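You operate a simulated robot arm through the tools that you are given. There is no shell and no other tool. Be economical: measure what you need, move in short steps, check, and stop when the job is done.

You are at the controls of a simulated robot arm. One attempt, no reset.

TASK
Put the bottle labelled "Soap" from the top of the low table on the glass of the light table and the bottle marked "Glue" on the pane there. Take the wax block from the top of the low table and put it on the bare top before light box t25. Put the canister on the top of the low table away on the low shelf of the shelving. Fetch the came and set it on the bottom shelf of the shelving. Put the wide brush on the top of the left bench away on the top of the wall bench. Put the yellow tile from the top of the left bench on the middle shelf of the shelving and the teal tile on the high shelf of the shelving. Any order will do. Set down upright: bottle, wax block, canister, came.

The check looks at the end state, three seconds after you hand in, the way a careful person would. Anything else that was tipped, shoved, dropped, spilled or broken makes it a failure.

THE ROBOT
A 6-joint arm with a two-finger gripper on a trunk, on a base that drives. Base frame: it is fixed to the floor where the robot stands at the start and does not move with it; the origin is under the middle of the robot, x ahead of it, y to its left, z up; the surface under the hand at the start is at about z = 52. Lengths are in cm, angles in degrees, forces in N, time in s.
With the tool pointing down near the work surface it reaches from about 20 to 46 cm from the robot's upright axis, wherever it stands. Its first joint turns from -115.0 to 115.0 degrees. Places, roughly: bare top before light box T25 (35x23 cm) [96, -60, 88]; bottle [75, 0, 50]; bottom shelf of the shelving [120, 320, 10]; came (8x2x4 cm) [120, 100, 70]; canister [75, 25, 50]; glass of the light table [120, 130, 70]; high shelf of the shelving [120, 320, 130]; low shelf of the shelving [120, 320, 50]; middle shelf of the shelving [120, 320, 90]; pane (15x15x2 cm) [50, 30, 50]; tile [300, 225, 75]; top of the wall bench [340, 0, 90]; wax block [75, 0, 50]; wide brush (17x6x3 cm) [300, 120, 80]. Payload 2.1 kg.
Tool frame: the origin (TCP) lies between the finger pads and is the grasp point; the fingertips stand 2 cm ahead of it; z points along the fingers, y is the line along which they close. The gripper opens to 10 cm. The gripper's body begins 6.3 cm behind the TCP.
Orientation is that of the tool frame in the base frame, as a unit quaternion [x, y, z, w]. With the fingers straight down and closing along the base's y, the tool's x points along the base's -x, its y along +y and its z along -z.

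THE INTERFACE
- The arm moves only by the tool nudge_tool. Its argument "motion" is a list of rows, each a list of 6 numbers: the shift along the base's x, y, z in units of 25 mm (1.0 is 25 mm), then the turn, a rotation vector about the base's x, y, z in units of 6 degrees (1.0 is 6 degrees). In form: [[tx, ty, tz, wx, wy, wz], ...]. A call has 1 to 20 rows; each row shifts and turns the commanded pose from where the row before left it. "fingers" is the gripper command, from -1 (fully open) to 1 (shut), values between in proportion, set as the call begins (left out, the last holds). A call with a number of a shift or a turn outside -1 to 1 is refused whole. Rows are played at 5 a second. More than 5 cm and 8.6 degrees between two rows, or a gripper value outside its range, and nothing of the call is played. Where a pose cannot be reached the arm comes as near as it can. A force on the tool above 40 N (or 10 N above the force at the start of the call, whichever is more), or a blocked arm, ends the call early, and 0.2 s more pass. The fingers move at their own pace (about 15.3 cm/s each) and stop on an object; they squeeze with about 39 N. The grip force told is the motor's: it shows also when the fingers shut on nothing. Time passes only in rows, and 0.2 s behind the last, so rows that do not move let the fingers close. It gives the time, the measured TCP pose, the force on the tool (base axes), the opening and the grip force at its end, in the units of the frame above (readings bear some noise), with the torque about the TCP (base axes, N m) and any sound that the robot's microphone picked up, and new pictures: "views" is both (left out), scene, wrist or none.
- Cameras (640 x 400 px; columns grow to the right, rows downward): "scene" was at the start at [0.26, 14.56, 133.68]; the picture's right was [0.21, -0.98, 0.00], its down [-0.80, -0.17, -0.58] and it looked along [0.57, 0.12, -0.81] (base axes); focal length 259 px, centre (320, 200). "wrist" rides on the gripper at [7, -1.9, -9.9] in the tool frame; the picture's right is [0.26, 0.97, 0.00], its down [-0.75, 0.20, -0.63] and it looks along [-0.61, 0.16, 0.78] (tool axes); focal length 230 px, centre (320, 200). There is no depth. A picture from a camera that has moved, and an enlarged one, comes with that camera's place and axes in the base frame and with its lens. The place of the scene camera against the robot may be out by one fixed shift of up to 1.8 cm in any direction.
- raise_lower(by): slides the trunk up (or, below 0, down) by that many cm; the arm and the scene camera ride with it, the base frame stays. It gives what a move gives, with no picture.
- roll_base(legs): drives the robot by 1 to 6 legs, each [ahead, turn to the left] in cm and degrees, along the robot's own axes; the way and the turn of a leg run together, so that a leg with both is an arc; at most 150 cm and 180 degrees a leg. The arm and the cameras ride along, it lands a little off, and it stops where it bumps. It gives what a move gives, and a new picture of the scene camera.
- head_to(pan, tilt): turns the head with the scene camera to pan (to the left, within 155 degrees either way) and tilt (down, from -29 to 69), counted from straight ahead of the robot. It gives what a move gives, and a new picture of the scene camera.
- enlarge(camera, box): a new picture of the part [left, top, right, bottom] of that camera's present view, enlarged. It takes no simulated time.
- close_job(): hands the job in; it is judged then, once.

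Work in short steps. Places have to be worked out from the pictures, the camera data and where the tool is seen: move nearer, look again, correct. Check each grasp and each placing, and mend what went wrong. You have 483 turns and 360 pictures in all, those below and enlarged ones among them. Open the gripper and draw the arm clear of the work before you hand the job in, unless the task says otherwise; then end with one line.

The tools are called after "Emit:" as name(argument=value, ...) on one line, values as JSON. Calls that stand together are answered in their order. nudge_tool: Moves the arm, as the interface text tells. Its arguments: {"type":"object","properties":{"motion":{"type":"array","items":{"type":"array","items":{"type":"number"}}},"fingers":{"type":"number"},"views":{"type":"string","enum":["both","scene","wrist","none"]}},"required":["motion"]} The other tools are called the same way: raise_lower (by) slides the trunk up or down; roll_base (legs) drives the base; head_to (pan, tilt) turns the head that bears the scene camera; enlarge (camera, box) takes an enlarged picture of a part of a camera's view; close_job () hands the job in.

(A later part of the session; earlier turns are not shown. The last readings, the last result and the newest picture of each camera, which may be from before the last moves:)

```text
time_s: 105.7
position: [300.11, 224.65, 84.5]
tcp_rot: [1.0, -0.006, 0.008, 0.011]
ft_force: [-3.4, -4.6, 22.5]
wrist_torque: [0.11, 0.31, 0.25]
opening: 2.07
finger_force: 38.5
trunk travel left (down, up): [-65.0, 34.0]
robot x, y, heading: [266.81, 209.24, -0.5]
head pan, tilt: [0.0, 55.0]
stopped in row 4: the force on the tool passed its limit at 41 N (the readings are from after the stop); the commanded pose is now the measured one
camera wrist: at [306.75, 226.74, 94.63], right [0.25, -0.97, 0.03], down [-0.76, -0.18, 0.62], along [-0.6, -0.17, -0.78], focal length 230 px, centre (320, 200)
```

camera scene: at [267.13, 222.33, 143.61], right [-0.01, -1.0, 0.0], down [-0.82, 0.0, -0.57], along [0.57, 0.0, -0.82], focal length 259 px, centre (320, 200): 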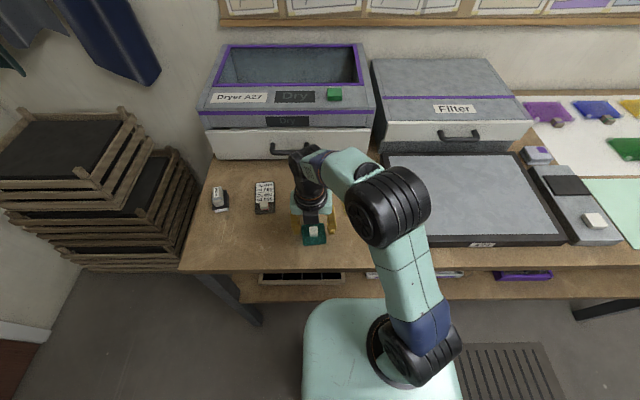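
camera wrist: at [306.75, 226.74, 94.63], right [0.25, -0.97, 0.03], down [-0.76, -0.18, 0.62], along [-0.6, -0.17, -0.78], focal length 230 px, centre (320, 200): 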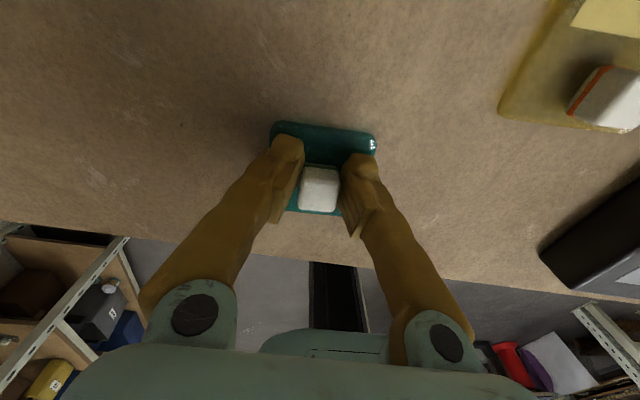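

Knob held (2.1 cm). I lift and check.

Emit:
nudge_tool(motion=[[0, 0, 0.3, 0, 0, 0], [0, 0, 0.7, 0, 0, 0], [0, 0, 1, 0, 0, 0], [0, 0, 1, 0, 0, 0], [0, 0, 1, 0, 0, 0], [0, 0, 1, 0, 0, 0]], views="both")

```text
time_s: 107.0
position: [300.31, 225.01, 96.84]
tcp_rot: [1.0, -0.006, 0.007, 0.012]
ft_force: [0.2, -0.1, -0.1]
wrist_torque: [0.02, 0.0, 0.01]
opening: 2.03
finger_force: 39.3
trunk travel left (down, up): [-65.0, 34.0]
robot x, y, heading: [266.91, 209.52, -0.5]
head pan, tilt: [0.0, 55.0]
camera scene: at [267.14, 222.32, 143.61], right [-0.01, -1.0, 0.0], down [-0.82, 0.0, -0.57], along [0.57, 0.0, -0.82], focal length 259 px, centre (320, 200)
camera wrist: at [307.06, 227.03, 106.83], right [0.25, -0.97, 0.03], down [-0.76, -0.18, 0.62], along [-0.6, -0.17, -0.78], focal length 230 px, centre (320, 200)
```

scene: 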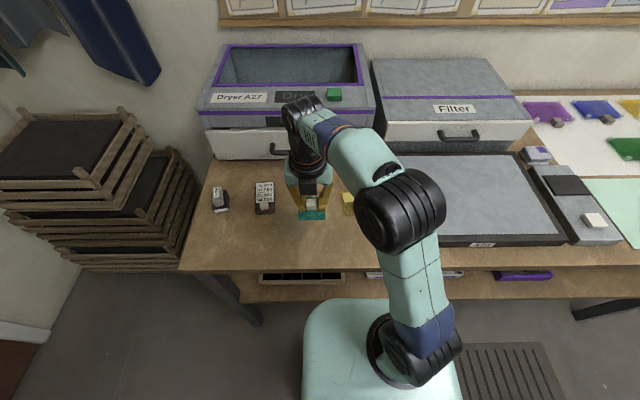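
wrist: 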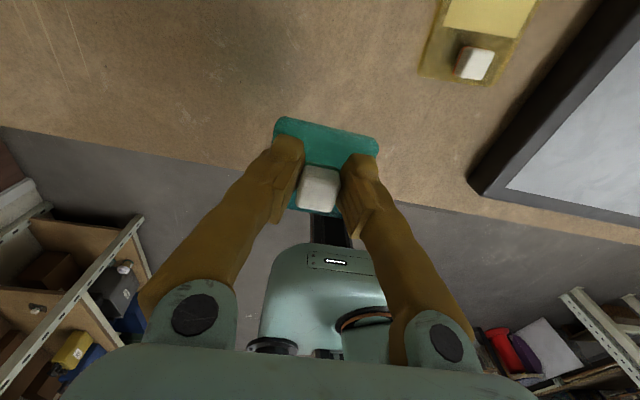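

Teal tile is held level. I pull the arm in and drive to face the shelving.

Emit:
nudge_tool(motion=[[-1, -1, 0, 0, 0, -1], [-1, -1, 0, 0, 0, -1], [-1, -1, 0, 0, 0, -1], [0, -1, 0, 0, 0, 0], [0, -1, 0, 0, 0, 0], [0, -1, 0, 0, 0, 0]], views="none")

Emit:
roll_base(legs=[[-36, 0], [0, 180], [100, 0], [0, -90]])

Emit:
head_to(pan=0, tilt=25)

```text
time_s: 108.5
position: [292.77, 209.92, 96.84]
tcp_rot: [0.987, -0.162, 0.004, 0.012]
ft_force: [-0.1, 0.0, -0.3]
wrist_torque: [0.01, 0.01, 0.01]
opening: 2.05
finger_force: 39.4
trunk travel left (down, up): [-65.0, 34.0]
robot x, y, heading: [267.01, 209.0, -0.2]
head pan, tilt: [0.0, 55.0]
```

```text
time_s: 126.9
position: [128.34, 229.42, 96.88]
tcp_rot: [0.795, 0.607, 0.013, 0.005]
ft_force: [0.1, -0.1, -0.5]
wrist_torque: [0.01, -0.04, -0.03]
opening: 2.04
finger_force: 39.1
trunk travel left (down, up): [-65.0, 34.0]
robot x, y, heading: [130.31, 203.55, 92.8]
head pan, tilt: [0.0, 55.0]
camera scene: at [115.61, 202.96, 143.61], right [1.0, 0.05, 0.0], down [0.04, -0.82, -0.57], along [-0.03, 0.57, -0.82], focal length 259 px, centre (320, 200)
```

scene: 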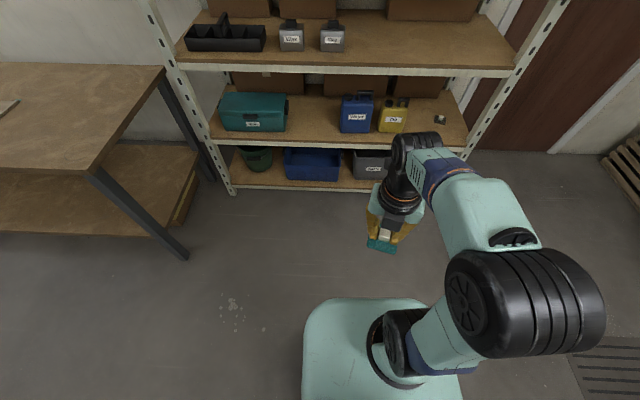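

```text
time_s: 127.8
position: [128.49, 229.36, 96.89]
tcp_rot: [0.794, 0.607, 0.013, 0.005]
ft_force: [0.2, -0.5, 0.0]
wrist_torque: [-0.01, 0.01, 0.0]
opening: 2.03
finger_force: 39.1
trunk travel left (down, up): [-65.0, 34.0]
robot x, y, heading: [130.19, 203.68, 93.1]
head pan, tilt: [0.0, 25.0]
camera scene: at [115.5, 204.97, 148.0], right [1.0, 0.05, 0.0], down [0.02, -0.42, -0.91], along [-0.05, 0.9, -0.42], focal length 259 px, centre (320, 200)
```

scene: 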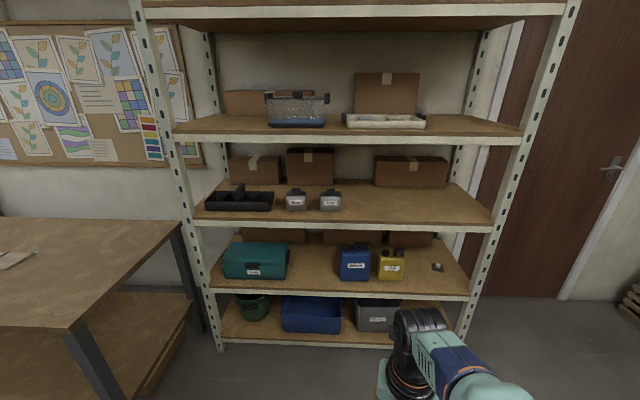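

I enlarge the shelving to see free spaces and labels.

Emit:
enlarge(camera="scene", box=[180, 60, 540, 220])

Emit:
enlarge(camera="scene", box=[190, 180, 490, 350])

```text
1.78 times, centred on (360, 140) of scene
camera zoom: at [115.5, 204.97, 148.0], right [1.0, 0.05, 0.0], down [0.02, -0.42, -0.91], along [-0.05, 0.9, -0.42], focal length 461 px, centre (249, 307)
```

zoom: 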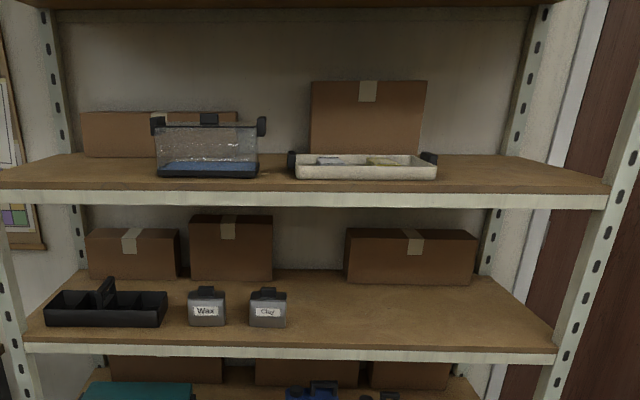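

```text
2.13 times, centred on (340, 265) of scene
camera zoom: at [115.5, 204.97, 148.0], right [1.0, 0.05, 0.0], down [0.02, -0.42, -0.91], along [-0.05, 0.9, -0.42], focal length 554 px, centre (277, 61)
```

zoom: 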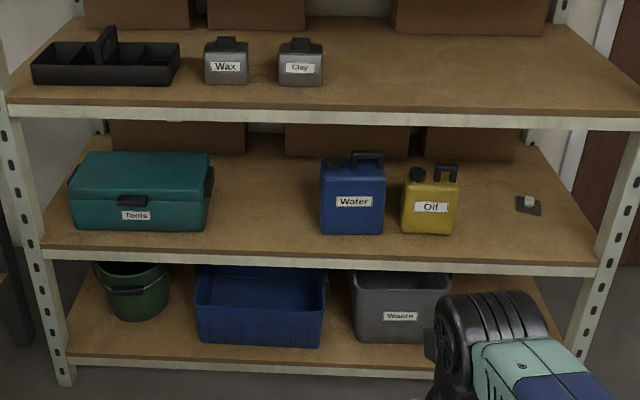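

The high shelf's right part (x≈155–188) is free. I drive in front of x≈168, raise the trunk, and look again.

Emit:
roll_base(legs=[[0, -36], [64, 0], [0, 33]])

Emit:
raise_lower(by=34)

Emit:
head_to(pan=0, tilt=40)

```text
time_s: 134.7
position: [162.95, 282.74, 96.74]
tcp_rot: [0.806, 0.591, 0.013, 0.006]
ft_force: [0.0, 0.2, 0.2]
wrist_torque: [0.02, 0.02, 0.01]
opening: 2.02
finger_force: 39.0
trunk travel left (down, up): [-65.0, 34.0]
robot x, y, heading: [164.14, 256.65, 91.0]
head pan, tilt: [0.0, 25.0]
camera scene: at [149.3, 258.7, 148.01], right [1.0, 0.01, 0.0], down [0.01, -0.42, -0.91], along [-0.01, 0.91, -0.42], focal length 259 px, centre (320, 200)
```

scene: 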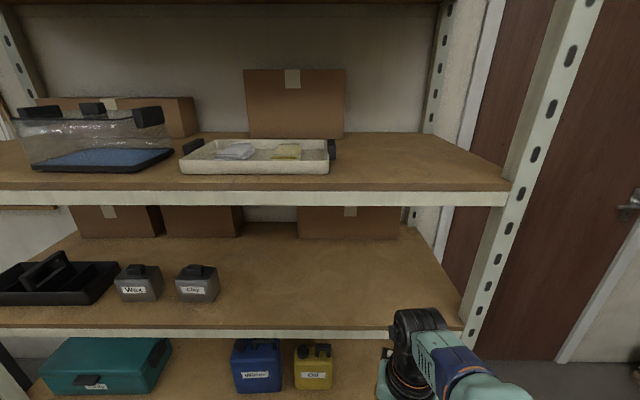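

```text
time_s: 138.0
position: [163.01, 282.71, 130.87]
tcp_rot: [0.807, 0.591, 0.013, 0.006]
ft_force: [1.0, 0.6, -1.7]
wrist_torque: [-0.03, 0.02, -0.01]
opening: 2.06
finger_force: 39.6
trunk travel left (down, up): [-99.0, 0.0]
robot x, y, heading: [164.16, 257.07, 90.6]
head pan, tilt: [0.0, 25.0]
```

```text
time_s: 138.8
position: [163.11, 282.61, 130.89]
tcp_rot: [0.806, 0.591, 0.014, 0.006]
ft_force: [0.1, 1.2, -0.2]
wrist_torque: [0.02, 0.01, -0.02]
opening: 2.03
finger_force: 39.4
trunk travel left (down, up): [-99.0, 0.0]
robot x, y, heading: [164.31, 256.56, 90.6]
head pan, tilt: [0.0, 40.0]
camera scene: at [149.3, 258.0, 179.68], right [1.0, 0.01, 0.0], down [0.01, -0.64, -0.77], along [-0.01, 0.77, -0.64], focal length 259 px, centre (320, 200)
```

scene: 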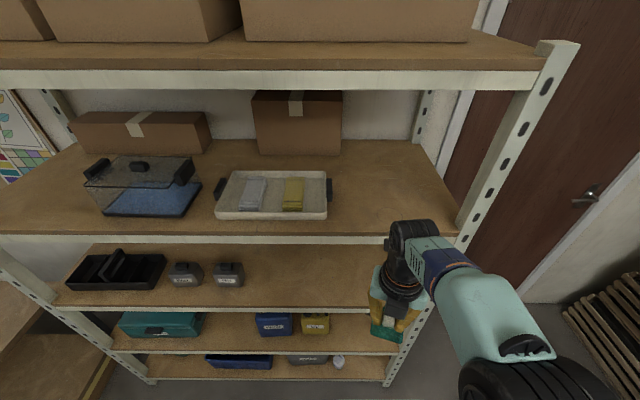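

The opening above the high shelf is ~35 cm tall. I raise the hand to z≈136.5, roll 10 cm nearer, then extend in.

Emit:
nudge_tool(motion=[[0, 0, 1, 0, 0, 0], [0, 0, 1, 0, 0, 0], [0, 0, 0.3, 0, 0, 0]], views="none")

Emit:
roll_base(legs=[[10.5, -1]])

Emit:
nudge_tool(motion=[[0.5, 1, 0, 0, 0, 0], [0.5, 1, 0, 0, 0, 0], [0.5, 1, 0, 0, 0, 0], [0.5, 0.5, 0, 0, 0, 0]], views="both")

```text
time_s: 139.6
position: [163.0, 282.83, 136.59]
tcp_rot: [0.807, 0.591, 0.013, 0.006]
ft_force: [-0.4, -0.5, -0.5]
wrist_torque: [-0.03, -0.02, -0.01]
opening: 2.04
finger_force: 39.2
trunk travel left (down, up): [-99.0, 0.0]
robot x, y, heading: [164.28, 256.74, 90.8]
head pan, tilt: [0.0, 40.0]
```

```text
time_s: 140.7
position: [163.35, 292.55, 136.56]
tcp_rot: [0.811, 0.585, 0.015, 0.003]
ft_force: [-0.3, 1.9, 0.1]
wrist_torque: [-0.25, 0.02, 0.0]
opening: 2.02
finger_force: 39.0
trunk travel left (down, up): [-99.0, 0.0]
robot x, y, heading: [164.09, 267.28, 89.6]
head pan, tilt: [0.0, 40.0]
camera scene: at [149.29, 270.84, 179.69], right [1.0, 0.0, 0.0], down [0.0, -0.65, -0.76], along [0.0, 0.76, -0.65], focal length 259 px, centre (320, 200)
```

scene: 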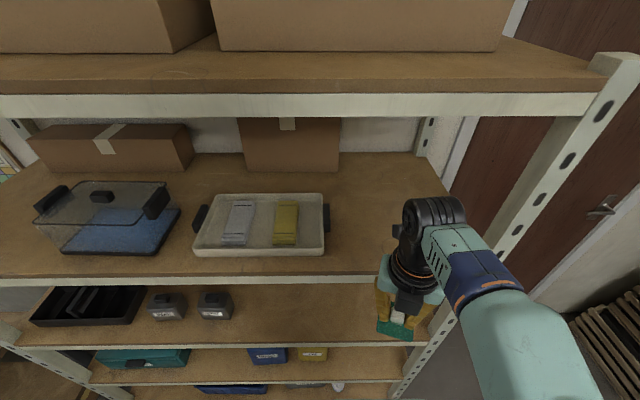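

```text
time_s: 141.7
position: [168.59, 301.03, 136.62]
tcp_rot: [0.811, 0.584, 0.016, 0.002]
ft_force: [0.5, -0.6, -1.6]
wrist_torque: [0.0, 0.01, -0.01]
opening: 2.05
finger_force: 38.4
trunk travel left (down, up): [-99.0, 0.0]
robot x, y, heading: [164.13, 267.48, 89.6]
head pan, tilt: [0.0, 40.0]
camera scene: at [149.36, 271.63, 179.73], right [1.0, 0.0, 0.0], down [0.0, -0.65, -0.76], along [0.0, 0.76, -0.65], focal length 259 px, centre (320, 200)
camera wrist: at [168.66, 308.12, 146.67], right [1.0, -0.06, 0.03], down [-0.07, -0.78, 0.62], along [-0.02, -0.62, -0.79], focal length 230 px, centre (320, 200)
```

scene: 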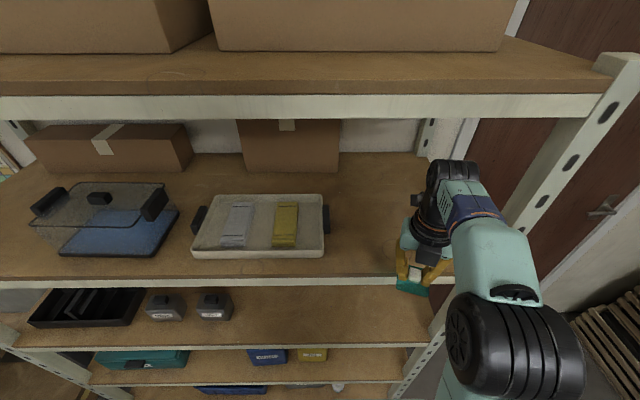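
wrist: 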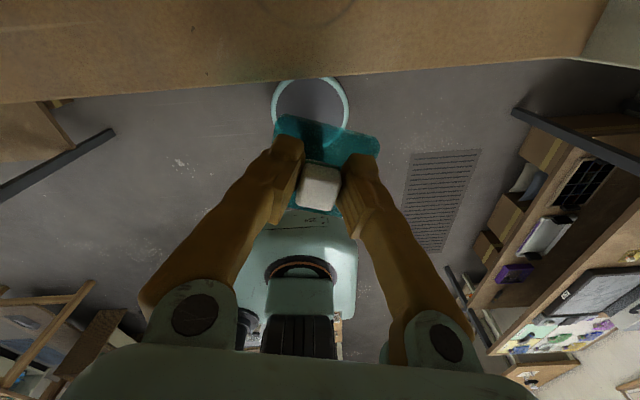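

The shelf edge is at y≈304. I extend 9 cm more to bring the tile over the board.

Emit:
nudge_tool(motion=[[0, 1, 0, 0, 0, 0], [0, 1, 0, 0, 0, 0], [0, 1, 0, 0, 0, 0], [0, 0.6, 0, 0, 0, 0]], views="both")

```text
time_s: 142.7
position: [168.41, 308.47, 136.85]
tcp_rot: [0.812, 0.584, 0.018, -0.002]
ft_force: [0.0, -0.2, -0.2]
wrist_torque: [0.05, 0.01, 0.04]
opening: 2.01
finger_force: 39.1
trunk travel left (down, up): [-99.0, 0.0]
robot x, y, heading: [164.31, 267.11, 89.8]
head pan, tilt: [0.0, 40.0]
camera scene: at [149.3, 268.39, 179.69], right [1.0, 0.0, 0.0], down [0.0, -0.64, -0.77], along [0.0, 0.77, -0.64], focal length 259 px, centre (320, 200)
camera wrist: at [168.5, 315.48, 146.95], right [1.0, -0.06, 0.03], down [-0.07, -0.79, 0.61], along [-0.02, -0.61, -0.79], focal length 230 px, centre (320, 200)
```

scene: 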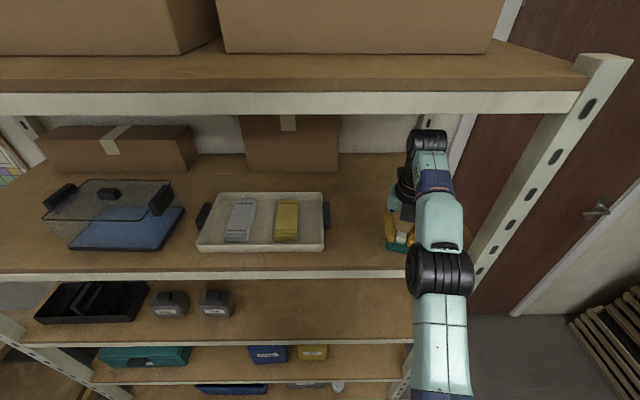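
wrist: 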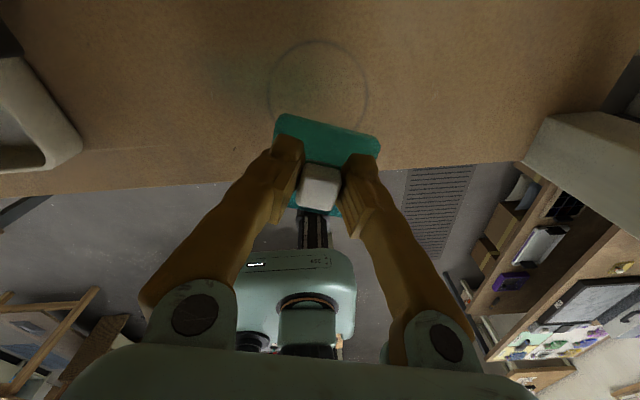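

The tile would sit too near the edge; I roll 4 cm forward first.

Emit:
roll_base(legs=[[4, 0]])

Emit:
nudge_tool(motion=[[0, 0, -0.5, 0, 0, 0], [0, 0, -0.3, 0, 0, 0], [0, 0, 0, 0, 0, 0]], views="wrist")

```text
time_s: 143.6
position: [168.5, 312.37, 137.07]
tcp_rot: [0.812, 0.583, 0.02, -0.003]
ft_force: [-0.4, 0.6, -0.8]
wrist_torque: [-0.01, 0.0, -0.04]
opening: 2.05
finger_force: 39.5
trunk travel left (down, up): [-99.0, 0.0]
robot x, y, heading: [164.18, 271.34, 89.7]
head pan, tilt: [0.0, 40.0]
camera scene: at [149.31, 272.52, 179.67], right [1.0, -0.01, 0.0], down [0.0, -0.64, -0.77], along [0.0, 0.77, -0.64], focal length 259 px, centre (320, 200)
```

scene: 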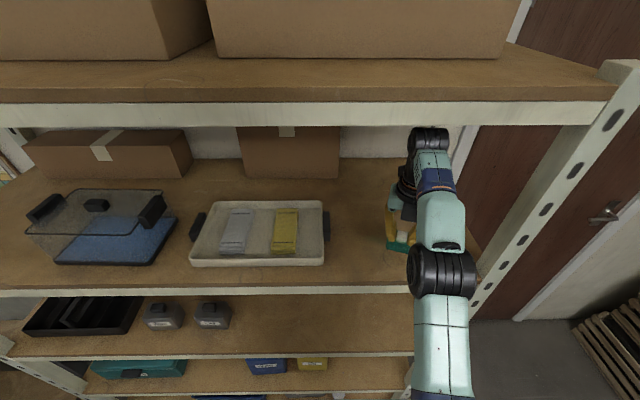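

```text
time_s: 144.4
position: [168.54, 312.41, 135.0]
tcp_rot: [0.812, 0.583, 0.021, -0.004]
ft_force: [0.2, -0.3, -0.7]
wrist_torque: [0.05, -0.01, 0.02]
opening: 2.05
finger_force: 39.2
trunk travel left (down, up): [-99.0, 0.0]
robot x, y, heading: [164.31, 270.92, 89.6]
head pan, tilt: [0.0, 40.0]
camera wrist: at [168.57, 319.34, 145.33], right [1.0, -0.06, 0.03], down [-0.07, -0.79, 0.61], along [-0.02, -0.61, -0.8], focal length 230 px, centre (320, 200)
```

wrist: 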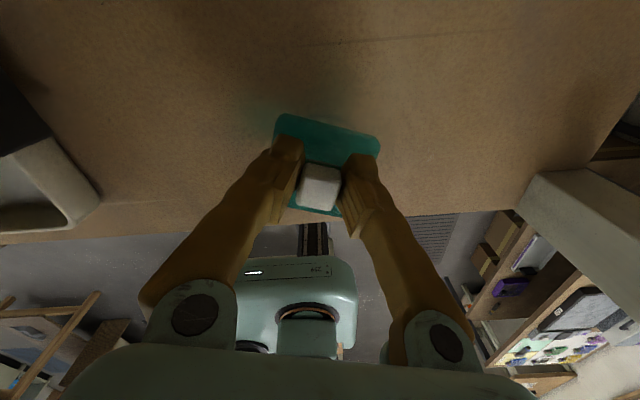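

Position fine. I lower to contact.

Emit:
nudge_tool(motion=[[0, 0, -0.25, 0, 0, 0], [0, 0, -0.25, 0, 0, 0], [0, 0, 0, 0, 0, 0]], views="none")

Emit:
nudge_tool(motion=[[0, 0, -0.2, 0, 0, 0], [0, 0, 0, 0, 0, 0]], views="none")

Emit:
nudge_tool(motion=[[0, 0, -0.2, 0, 0, 0], [0, 0, 0, 0, 0, 0]], views="wrist")

```text
time_s: 145.2
position: [168.52, 312.73, 133.78]
tcp_rot: [0.812, 0.584, 0.018, -0.003]
ft_force: [-0.2, -0.4, -0.6]
wrist_torque: [-0.03, 0.0, 0.03]
opening: 2.04
finger_force: 39.2
trunk travel left (down, up): [-99.0, 0.0]
robot x, y, heading: [164.26, 271.34, 89.6]
head pan, tilt: [0.0, 40.0]
```

```text
time_s: 145.8
position: [168.48, 312.69, 133.29]
tcp_rot: [0.812, 0.584, 0.018, -0.003]
ft_force: [0.0, -0.1, -0.3]
wrist_torque: [-0.01, 0.01, 0.01]
opening: 2.06
finger_force: 39.4
trunk travel left (down, up): [-99.0, 0.0]
robot x, y, heading: [164.24, 271.39, 89.6]
head pan, tilt: [0.0, 40.0]
```

```text
time_s: 146.4
position: [168.59, 312.78, 132.76]
tcp_rot: [0.812, 0.583, 0.019, -0.002]
ft_force: [0.0, -0.3, -0.6]
wrist_torque: [-0.01, 0.01, -0.04]
opening: 2.07
finger_force: 39.2
trunk travel left (down, up): [-99.0, 0.0]
robot x, y, heading: [163.97, 271.11, 89.8]
head pan, tilt: [0.0, 40.0]
camera wrist: at [168.59, 319.67, 142.97], right [1.0, -0.06, 0.03], down [-0.07, -0.79, 0.61], along [-0.02, -0.61, -0.79], focal length 230 px, centre (320, 200)
```

wrist: 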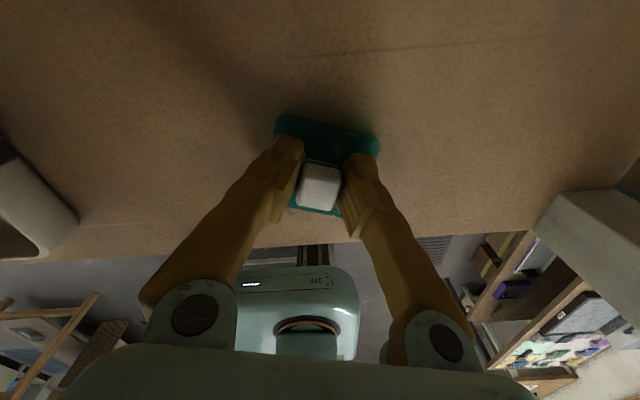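

Emit:
nudge_tool(motion=[[0, 0, -0.2, 0, 0, 0], [0, 0, 0, 0, 0, 0]], views="none")

Emit:
nudge_tool(motion=[[0, 0, -0.2, 0, 0, 0], [0, 0, 0, 0, 0, 0]], views="none")

Emit:
nudge_tool(motion=[[0, 0, -0.2, 0, 0, 0], [0, 0, 0, 0, 0, 0]], views="none")

```text
time_s: 147.0
position: [168.48, 312.64, 132.48]
tcp_rot: [0.812, 0.583, 0.022, -0.006]
ft_force: [0.5, 10.4, 39.9]
wrist_torque: [-0.89, 0.69, -0.13]
opening: 2.04
finger_force: 38.8
trunk travel left (down, up): [-99.0, 0.0]
robot x, y, heading: [164.3, 271.0, 89.8]
head pan, tilt: [0.0, 40.0]
```

```text
time_s: 147.3
position: [168.47, 312.71, 132.63]
tcp_rot: [0.812, 0.583, 0.024, -0.008]
ft_force: [0.1, 1.3, 20.5]
wrist_torque: [-0.48, 0.46, -0.03]
opening: 2.06
finger_force: 38.9
trunk travel left (down, up): [-99.0, 0.0]
robot x, y, heading: [163.74, 271.52, 89.8]
head pan, tilt: [0.0, 40.0]
stopped in row 1: the force on the tool passed its limit at 57 N (the readings are from after the stop); the commanded pose is now the measured one
```

```text
time_s: 147.7
position: [168.52, 312.53, 132.57]
tcp_rot: [0.812, 0.583, 0.027, -0.012]
ft_force: [-1.0, -2.7, 15.9]
wrist_torque: [-0.5, 0.37, 0.05]
opening: 2.02
finger_force: 39.0
trunk travel left (down, up): [-99.0, 0.0]
robot x, y, heading: [163.97, 271.18, 89.7]
head pan, tilt: [0.0, 40.0]
stopped in row 1: the force on the tool passed its limit at 47 N (the readings are from after the stop); the commanded pose is now the measured one
```

Contact reached; I ease off, open, and lift clear.

Emit:
nudge_tool(motion=[[0, 0, 0.1, 0, 0, 0], [0, 0, 0, 0, 0, 0]], views="none")

Emit:
nudge_tool(motion=[[0, 0, 0, 0, 0, 0], [0, 0, 0, 0, 0, 0], [0, 0, 0.4, 0, 0, 0], [0, 0, 0.8, 0, 0, 0], [0, 0, 0.4, 0, 0, 0]], fingers=-0.2, views="both")

```text
time_s: 148.3
position: [168.67, 312.73, 132.69]
tcp_rot: [0.812, 0.583, 0.025, -0.01]
ft_force: [-0.4, -0.9, 1.4]
wrist_torque: [-0.05, 0.08, 0.07]
opening: 2.06
finger_force: 39.3
trunk travel left (down, up): [-99.0, 0.0]
robot x, y, heading: [164.28, 271.44, 89.7]
head pan, tilt: [0.0, 40.0]
```

```text
time_s: 149.5
position: [168.52, 312.87, 136.69]
tcp_rot: [0.812, 0.583, 0.025, -0.011]
ft_force: [0.1, -0.5, 1.5]
wrist_torque: [-0.01, 0.02, 0.02]
opening: 5.98
finger_force: 0.0
trunk travel left (down, up): [-99.0, 0.0]
robot x, y, heading: [164.1, 271.21, 89.7]
head pan, tilt: [0.0, 40.0]
camera scene: at [149.33, 272.95, 179.68], right [1.0, -0.01, 0.0], down [0.0, -0.64, -0.77], along [0.0, 0.77, -0.64], focal length 259 px, centre (320, 200)
camera wrist: at [168.68, 319.7, 147.02], right [1.0, -0.06, 0.03], down [-0.07, -0.8, 0.59], along [-0.02, -0.59, -0.81], focal length 230 px, centre (320, 200)
```

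scene: 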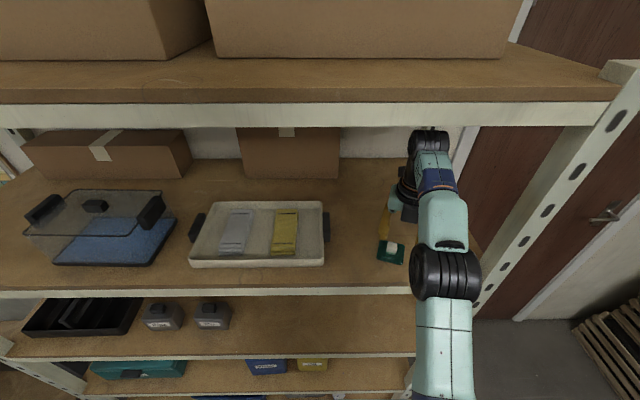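
wrist: 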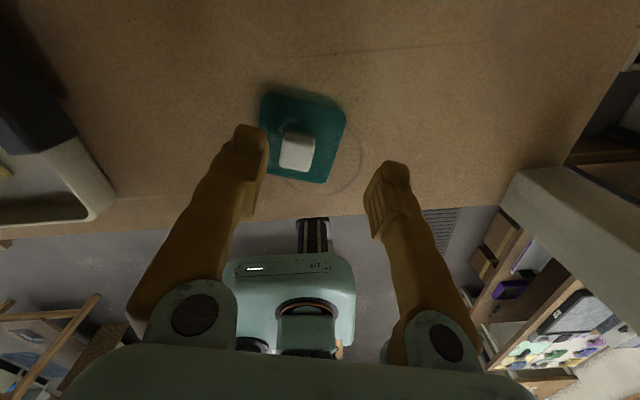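

Teal tile lies flat on the high shelf. I retract, straighten the tool, back out and lower the trunk for the yellow tile.

Emit:
nudge_tool(motion=[[0, -1, 0, 0, 0, 0], [0, -1, 0, 0, 0, 0], [0, -1, 0, 0, 0, 0], [0, -1, 0, -0.45, 0.27, 0], [0, -1, 0, 0, 0, 0], [-0.5, -1, 0, 0, 0, 0], [-0.5, -0.5, 0, 0, 0, 0]], views="none")

Emit:
roll_base(legs=[[-60, 0]])

Emit:
raise_lower(by=-34)

Emit:
head_to(pan=0, tilt=50)

```text
time_s: 151.1
position: [166.03, 296.63, 136.58]
tcp_rot: [0.812, 0.584, 0.001, 0.0]
ft_force: [-0.3, 0.6, 0.3]
wrist_torque: [0.03, -0.02, 0.0]
opening: 6.01
finger_force: 0.1
trunk travel left (down, up): [-99.0, 0.0]
robot x, y, heading: [164.48, 271.51, 89.9]
head pan, tilt: [0.0, 40.0]
```

```text
time_s: 154.3
position: [165.71, 239.27, 136.52]
tcp_rot: [0.813, 0.582, 0.001, 0.001]
ft_force: [0.3, -0.4, -0.7]
wrist_torque: [-0.02, 0.03, 0.0]
opening: 6.0
finger_force: 0.1
trunk travel left (down, up): [-99.0, 0.0]
robot x, y, heading: [163.55, 213.79, 89.4]
head pan, tilt: [0.0, 40.0]
camera scene: at [148.9, 215.62, 179.67], right [1.0, -0.01, 0.0], down [-0.01, -0.64, -0.77], along [0.01, 0.77, -0.64], focal length 259 px, centre (320, 200)
```

scene: 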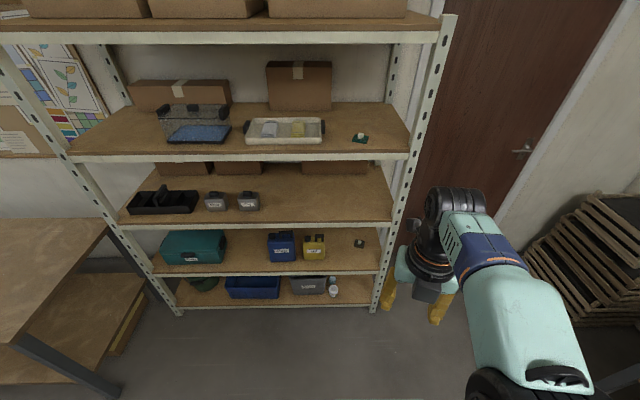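

```text
time_s: 157.7
position: [165.84, 239.17, 102.56]
tcp_rot: [0.814, 0.581, -0.001, 0.001]
ft_force: [-0.1, 0.4, -0.8]
wrist_torque: [0.0, 0.0, 0.01]
opening: 6.0
finger_force: 0.0
trunk travel left (down, up): [-65.0, 34.0]
robot x, y, heading: [163.35, 213.71, 89.6]
head pan, tilt: [0.0, 40.0]
```

```text
time_s: 158.4
position: [165.81, 239.22, 102.71]
tcp_rot: [0.814, 0.581, -0.001, 0.0]
ft_force: [0.4, -0.2, 0.2]
wrist_torque: [-0.01, 0.03, -0.01]
opening: 5.97
finger_force: 0.0
trunk travel left (down, up): [-65.0, 34.0]
robot x, y, heading: [163.78, 213.83, 89.4]
head pan, tilt: [0.0, 50.0]
camera scene: at [148.9, 214.59, 144.26], right [1.0, -0.01, 0.0], down [-0.01, -0.77, -0.64], along [0.01, 0.64, -0.77], focal length 259 px, centre (320, 200)
```

scene: 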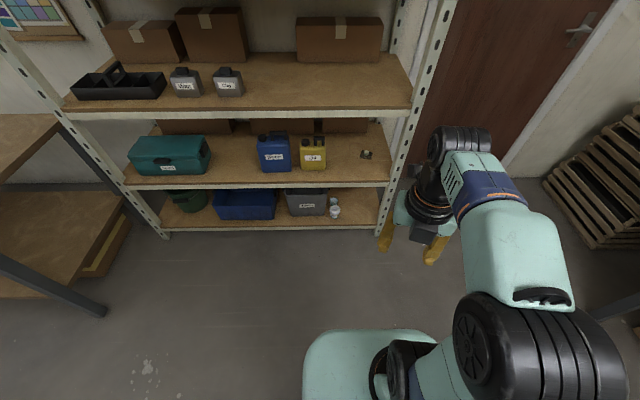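

Next the yellow tile, near (308,212). I drive to about (267,207) facing it so it's slightly to the left of straight ahead.

Emit:
roll_base(legs=[[0, -92.5], [100, 0], [0, 3]])

Emit:
nudge_tool(motion=[[0, 0, 0, 0, 0, 0]], views="wrist")

```text
time_s: 168.0
position: [288.35, 203.45, 102.55]
tcp_rot: [0.986, -0.169, 0.0, 0.0]
ft_force: [-0.2, 0.5, -0.5]
wrist_torque: [0.0, 0.01, -0.01]
opening: 6.02
finger_force: 0.0
trunk travel left (down, up): [-65.0, 34.0]
robot x, y, heading: [263.23, 205.91, -1.3]
head pan, tilt: [0.0, 50.0]
camera scene: at [264.23, 218.76, 144.26], right [-0.02, -1.0, 0.0], down [-0.77, 0.02, -0.64], along [0.64, -0.01, -0.77], focal length 259 px, centre (320, 200)
```

scene: 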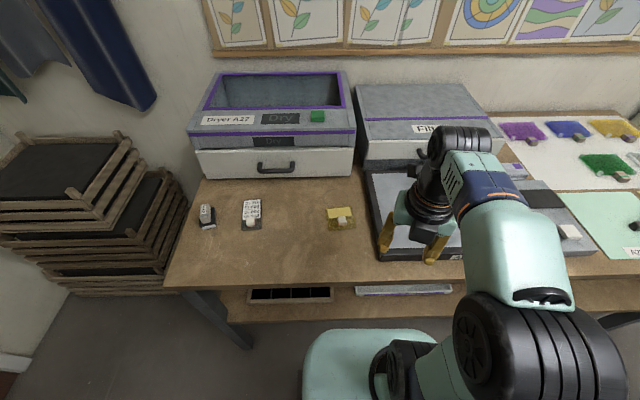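

```text
time_s: 168.4
position: [288.38, 203.37, 102.69]
tcp_rot: [0.986, -0.169, 0.0, 0.0]
ft_force: [0.1, -0.7, 0.3]
wrist_torque: [0.0, -0.01, -0.01]
opening: 6.02
finger_force: 0.1
trunk travel left (down, up): [-65.0, 34.0]
robot x, y, heading: [262.87, 206.0, -1.1]
head pan, tilt: [0.0, 50.0]
camera wrist: at [295.55, 202.87, 112.6], right [-0.08, -1.0, 0.0], down [-0.77, 0.06, 0.63], along [-0.63, 0.05, -0.78], focal length 230 px, centre (320, 200)
```

wrist: 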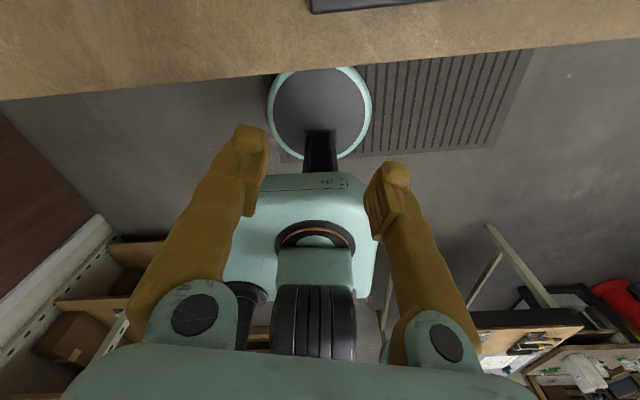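

Yellow knob estimated at (307.5,212.6). I roll 4 cm nearer and move the hand above it.

Emit:
roll_base(legs=[[4, 1]])

Emit:
nudge_tool(motion=[[1, 0.6, -0.6, 0, 0, 0.5], [1, 0.6, -0.6, 0, 0, 0.5], [1, 0.6, -0.6, 0, 0, 0.5], [1, 0.6, -0.6, 0, 0, 0.5], [1, 0.6, -0.6, 0, 0, 0.5], [1, 0.6, -0.6, 0, 0, 0.5]], views="both")

```text
time_s: 169.2
position: [292.32, 203.86, 102.63]
tcp_rot: [0.987, -0.161, 0.0, 0.0]
ft_force: [0.7, -0.2, -0.6]
wrist_torque: [0.02, 0.01, 0.0]
opening: 6.0
finger_force: 0.0
trunk travel left (down, up): [-65.0, 34.0]
robot x, y, heading: [266.96, 205.48, -0.3]
head pan, tilt: [0.0, 50.0]
camera scene: at [267.74, 218.74, 144.27], right [0.0, -1.0, 0.0], down [-0.77, 0.0, -0.64], along [0.64, 0.0, -0.77], focal length 259 px, centre (320, 200)
```

scene: 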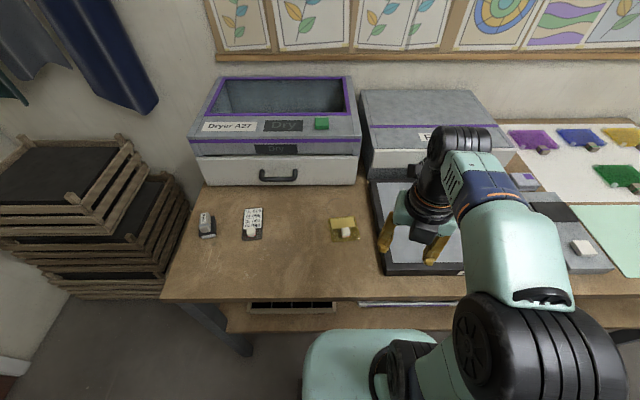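

```text
time_s: 170.7
position: [307.36, 212.76, 93.54]
tcp_rot: [1.0, -0.003, -0.001, 0.001]
ft_force: [0.4, -0.4, -0.6]
wrist_torque: [-0.05, 0.01, -0.01]
opening: 6.01
finger_force: 0.1
trunk travel left (down, up): [-65.0, 34.0]
robot x, y, heading: [267.05, 205.74, 0.1]
head pan, tilt: [0.0, 50.0]
camera scene: at [268.02, 218.81, 144.25], right [0.0, -1.0, 0.0], down [-0.77, 0.0, -0.64], along [0.64, 0.0, -0.77], focal length 259 px, centre (320, 200)
camera wrist: at [314.27, 214.58, 103.51], right [0.25, -0.97, 0.0], down [-0.75, -0.19, 0.63], along [-0.61, -0.16, -0.78], focal length 230 px, centre (320, 200)
```

scene: 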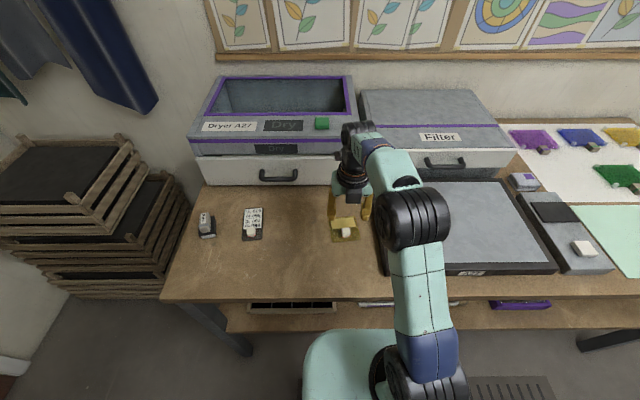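
wrist: 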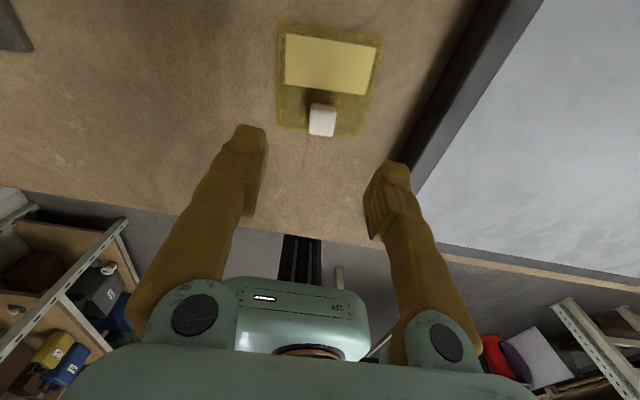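

Nearly centred; I shift 0.4 cm forward and descend to grip height.

Emit:
nudge_tool(motion=[[0.16, -0.06, -1, 0, 0, 0], [0, 0, -1, 0, 0, 0], [0, 0, -0.8, 0, 0, 0], [0, 0, 0, 0, 0, 0]], fingers=-0.2, views="wrist")

Emit:
enlarge(camera="scene", box=[310, 180, 390, 250])

```text
time_s: 171.7
position: [307.67, 212.66, 86.62]
tcp_rot: [1.0, -0.005, 0.0, 0.0]
ft_force: [-0.7, 0.0, 0.5]
wrist_torque: [0.04, 0.0, -0.04]
opening: 6.0
finger_force: 0.0
trunk travel left (down, up): [-65.0, 34.0]
robot x, y, heading: [267.08, 205.77, -0.2]
head pan, tilt: [0.0, 50.0]
camera wrist: at [314.58, 214.56, 96.68], right [0.25, -0.97, 0.0], down [-0.75, -0.19, 0.63], along [-0.61, -0.16, -0.78], focal length 230 px, centre (320, 200)
```

wrist: 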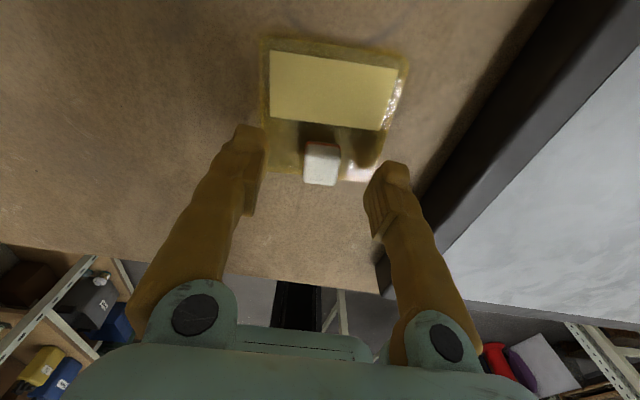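

```text
5.71 times, centred on (350, 215) of scene
camera zoom: at [267.88, 218.76, 144.26], right [0.0, -1.0, 0.0], down [-0.77, 0.0, -0.64], along [0.64, 0.0, -0.77], focal length 1483 px, centre (149, 114)
```

zoom: 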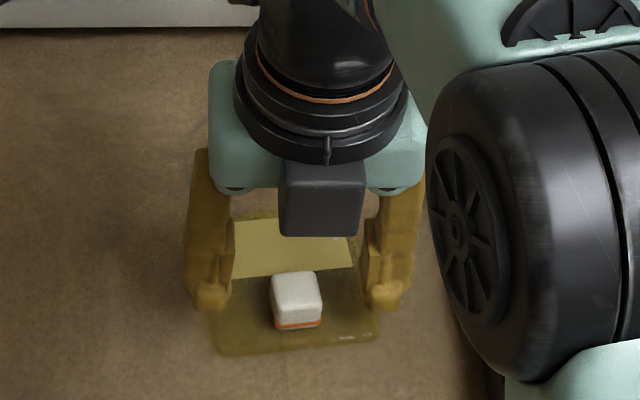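

Aligned. I lower 2 cm and close.

Emit:
nudge_tool(motion=[[0, 0, -0.4, 0, 0, 0], [0, 0, -0.36, 0, 0, 0], [0, 0, 0, 0, 0, 0]], views="wrist")

```text
time_s: 172.4
position: [307.73, 212.7, 84.82]
tcp_rot: [1.0, -0.004, -0.001, 0.001]
ft_force: [-0.6, 0.2, -0.3]
wrist_torque: [0.02, -0.01, 0.0]
opening: 5.98
finger_force: 0.0
trunk travel left (down, up): [-65.0, 34.0]
robot x, y, heading: [266.86, 205.38, -0.1]
head pan, tilt: [0.0, 50.0]
camera wrist: at [314.6, 214.53, 94.74], right [0.25, -0.97, 0.0], down [-0.75, -0.19, 0.63], along [-0.61, -0.16, -0.78], focal length 230 px, centre (320, 200)
```

wrist: 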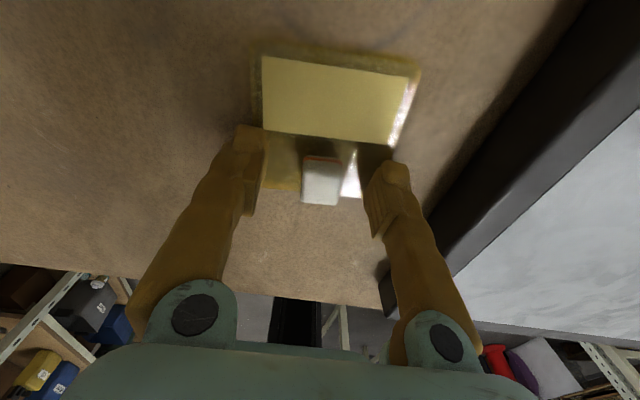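

Emit:
nudge_tool(motion=[[0, 0, 0, 0, 0, 0], [0, 0, 0, 0, 0, 0], [0, 0, 0, 0, 0, 0], [0, 0, 0.3, 0, 0, 0], [0, 0, 0.7, 0, 0, 0], [0, 0, 1, 0, 0, 0], [0, 0, 1, 0, 0, 0]], fingers=1, views="both")

```text
time_s: 174.1
position: [307.77, 212.69, 92.28]
tcp_rot: [1.0, -0.004, -0.001, 0.001]
ft_force: [0.2, 0.3, -0.2]
wrist_torque: [0.0, -0.01, -0.03]
opening: 2.05
finger_force: 38.9
trunk travel left (down, up): [-65.0, 34.0]
robot x, y, heading: [266.77, 205.96, -0.2]
head pan, tilt: [0.0, 50.0]
camera scene: at [267.87, 218.75, 144.26], right [0.0, -1.0, 0.0], down [-0.77, 0.0, -0.64], along [0.64, 0.0, -0.77], focal length 259 px, centre (320, 200)
camera wrist: at [314.67, 214.51, 102.27], right [0.25, -0.97, 0.0], down [-0.75, -0.19, 0.63], along [-0.61, -0.16, -0.78], focal length 230 px, centre (320, 200)
```

scene: 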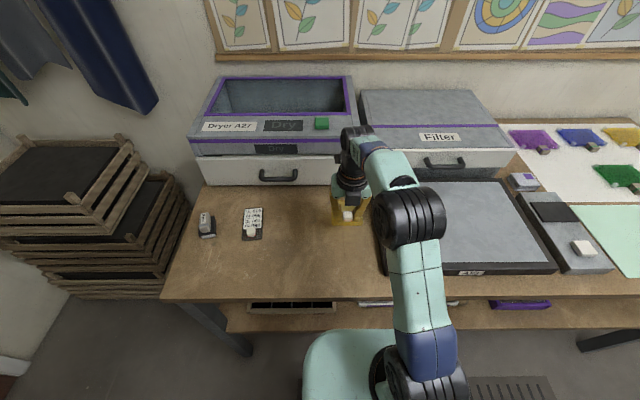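
wrist: 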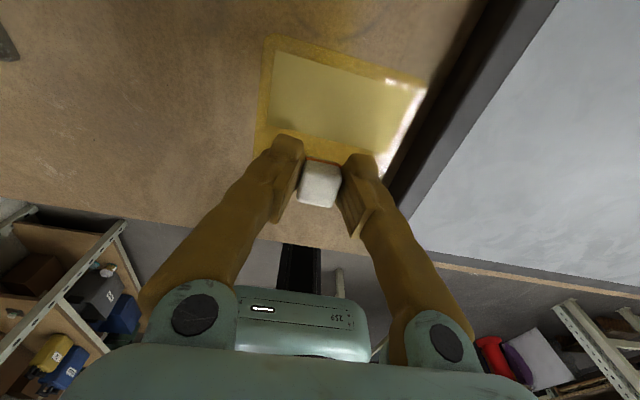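

Yellow tile is held. I retract, back away, and drive to the shelving for the middle shelf.

Emit:
nudge_tool(motion=[[-1, -0.5, 0.5, 0, 0, -0.6], [-1, -0.5, 0.5, 0, 0, -0.6], [-1, -0.5, 0.5, 0, 0, -0.6], [-1, -0.5, 0.5, 0, 0, -0.6], [-1, -0.5, 0.5, 0, 0, -0.6], [-1, -0.5, 0, 0, 0, 0]], views="none")

Emit:
roll_base(legs=[[-34, 0], [0, 180], [66, 0], [0, -90], [45, 0]])

Emit:
head_to(pan=0, tilt=40)

```text
time_s: 175.4
position: [292.77, 205.27, 98.6]
tcp_rot: [0.987, -0.16, 0.0, 0.001]
ft_force: [0.7, -0.8, 0.2]
wrist_torque: [0.0, 0.0, 0.03]
opening: 2.05
finger_force: 39.2
trunk travel left (down, up): [-65.0, 34.0]
robot x, y, heading: [266.97, 205.89, -0.1]
head pan, tilt: [0.0, 50.0]
```

```text
time_s: 194.5
position: [168.49, 276.89, 98.53]
tcp_rot: [0.816, 0.578, -0.001, 0.002]
ft_force: [0.2, 0.5, -1.7]
wrist_torque: [-0.03, -0.02, 0.04]
opening: 2.04
finger_force: 39.4
trunk travel left (down, up): [-65.0, 34.0]
robot x, y, heading: [167.68, 250.98, 89.0]
head pan, tilt: [0.0, 50.0]
camera scene: at [152.77, 252.07, 144.26], right [1.0, -0.02, 0.0], down [-0.01, -0.77, -0.64], along [0.01, 0.64, -0.77], focal length 259 px, centre (320, 200)
```

scene: 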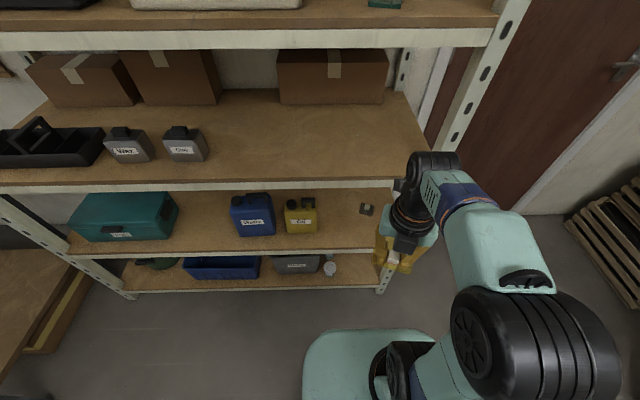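

```text
time_s: 195.2
position: [168.4, 276.98, 98.63]
tcp_rot: [0.815, 0.579, 0.0, 0.001]
ft_force: [0.0, 0.1, 0.2]
wrist_torque: [0.01, 0.01, 0.01]
opening: 2.03
finger_force: 39.0
trunk travel left (down, up): [-65.0, 34.0]
robot x, y, heading: [167.53, 250.69, 89.1]
head pan, tilt: [0.0, 40.0]
camera scene: at [152.78, 252.86, 145.67], right [1.0, -0.02, 0.0], down [-0.01, -0.64, -0.77], along [0.01, 0.77, -0.64], focal length 259 px, centre (320, 200)
```

scene: 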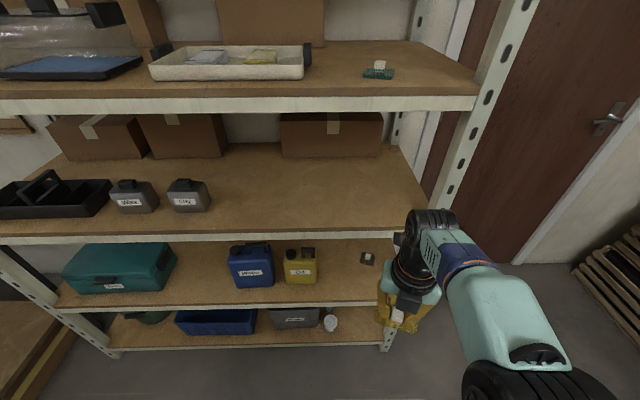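

I roll 19 cm ahead and extend over the middle shelf, then look.

Emit:
roll_base(legs=[[19, 0.5]])

Emit:
nudge_tool(motion=[[0, 1, 0, 0, 0, 0], [0, 1, 0, 0, 0, 0], [0, 1, 0, 0, 0, 0], [0, 1, 0, 0, 0, 0], [0, 1, 0, 0, 0, 0], [0, 0.6, 0, 0, 0, 0]], views="both")

```text
time_s: 196.8
position: [168.4, 295.96, 98.56]
tcp_rot: [0.813, 0.582, 0.0, 0.001]
ft_force: [0.9, 0.2, -0.5]
wrist_torque: [-0.03, 0.03, -0.03]
opening: 2.07
finger_force: 38.9
trunk travel left (down, up): [-65.0, 34.0]
robot x, y, heading: [167.68, 270.05, 89.6]
head pan, tilt: [0.0, 40.0]
camera scene: at [152.98, 271.79, 145.68], right [1.0, -0.01, 0.0], down [0.0, -0.64, -0.77], along [0.01, 0.77, -0.64], focal length 259 px, centre (320, 200)
```

scene: 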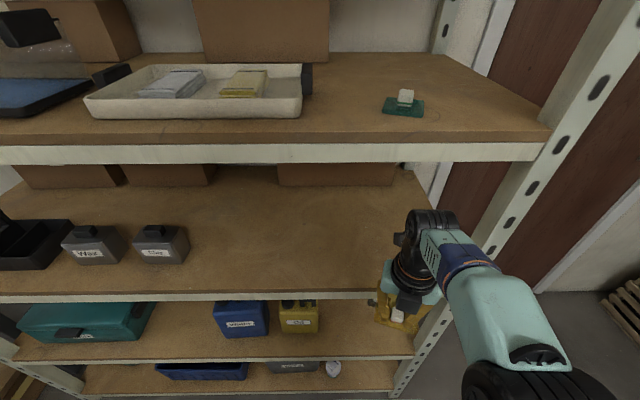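

```text
time_s: 198.2
position: [168.29, 310.0, 98.71]
tcp_rot: [0.812, 0.583, 0.0, 0.001]
ft_force: [-0.4, 0.2, -0.3]
wrist_torque: [-0.04, -0.01, -0.01]
opening: 2.07
finger_force: 39.2
trunk travel left (down, up): [-65.0, 34.0]
robot x, y, heading: [167.2, 270.13, 89.8]
head pan, tilt: [0.0, 40.0]
camera scene: at [152.99, 271.83, 145.68], right [1.0, -0.01, 0.0], down [0.0, -0.64, -0.77], along [0.01, 0.77, -0.64], focal length 259 px, centre (320, 200)
camera wrist: at [168.73, 317.25, 108.65], right [1.0, -0.07, 0.0], down [-0.05, -0.77, 0.63], along [-0.04, -0.63, -0.78], focal length 230 px, centre (320, 200)
```

scene: 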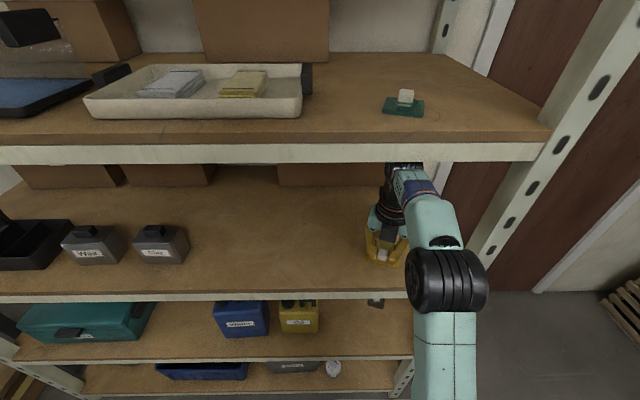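
wrist: 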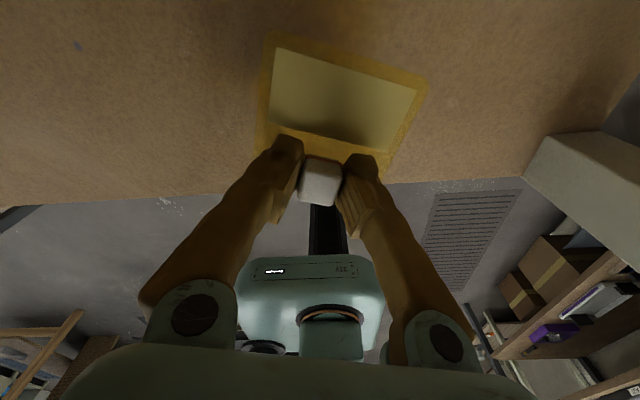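

Emit:
nudge_tool(motion=[[0, 0.3, -0.8, 0, 0, 0], [0, 0, -0.7, 0, 0, 0], [0, 0, -0.3, 0, 0, 0], [0, 0, 0, 0, 0, 0]], views="wrist")

```text
time_s: 199.1
position: [168.33, 310.79, 94.45]
tcp_rot: [0.813, 0.583, 0.005, -0.007]
ft_force: [-1.2, -3.0, 20.1]
wrist_torque: [-0.51, 0.0, 0.0]
opening: 2.04
finger_force: 39.1
trunk travel left (down, up): [-65.0, 34.0]
robot x, y, heading: [167.83, 269.8, 89.9]
head pan, tilt: [0.0, 40.0]
stopped in row 4: the force on the tool passed its limit at 43 N (the readings are from after the stop); the commanded pose is now the measured one
camera wrist: at [168.71, 317.75, 104.67], right [1.0, -0.06, 0.0], down [-0.05, -0.79, 0.62], along [-0.04, -0.61, -0.79], focal length 230 px, centre (320, 200)
```

wrist: 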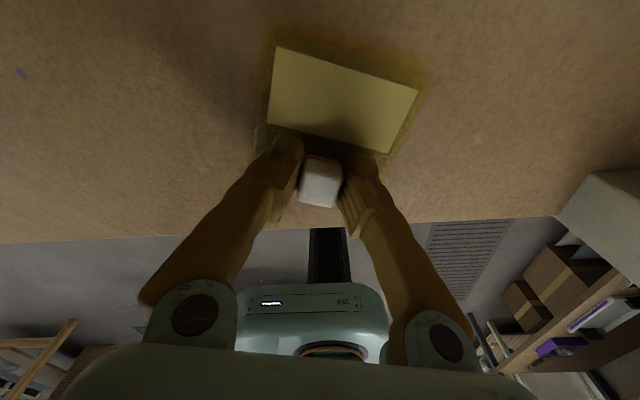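

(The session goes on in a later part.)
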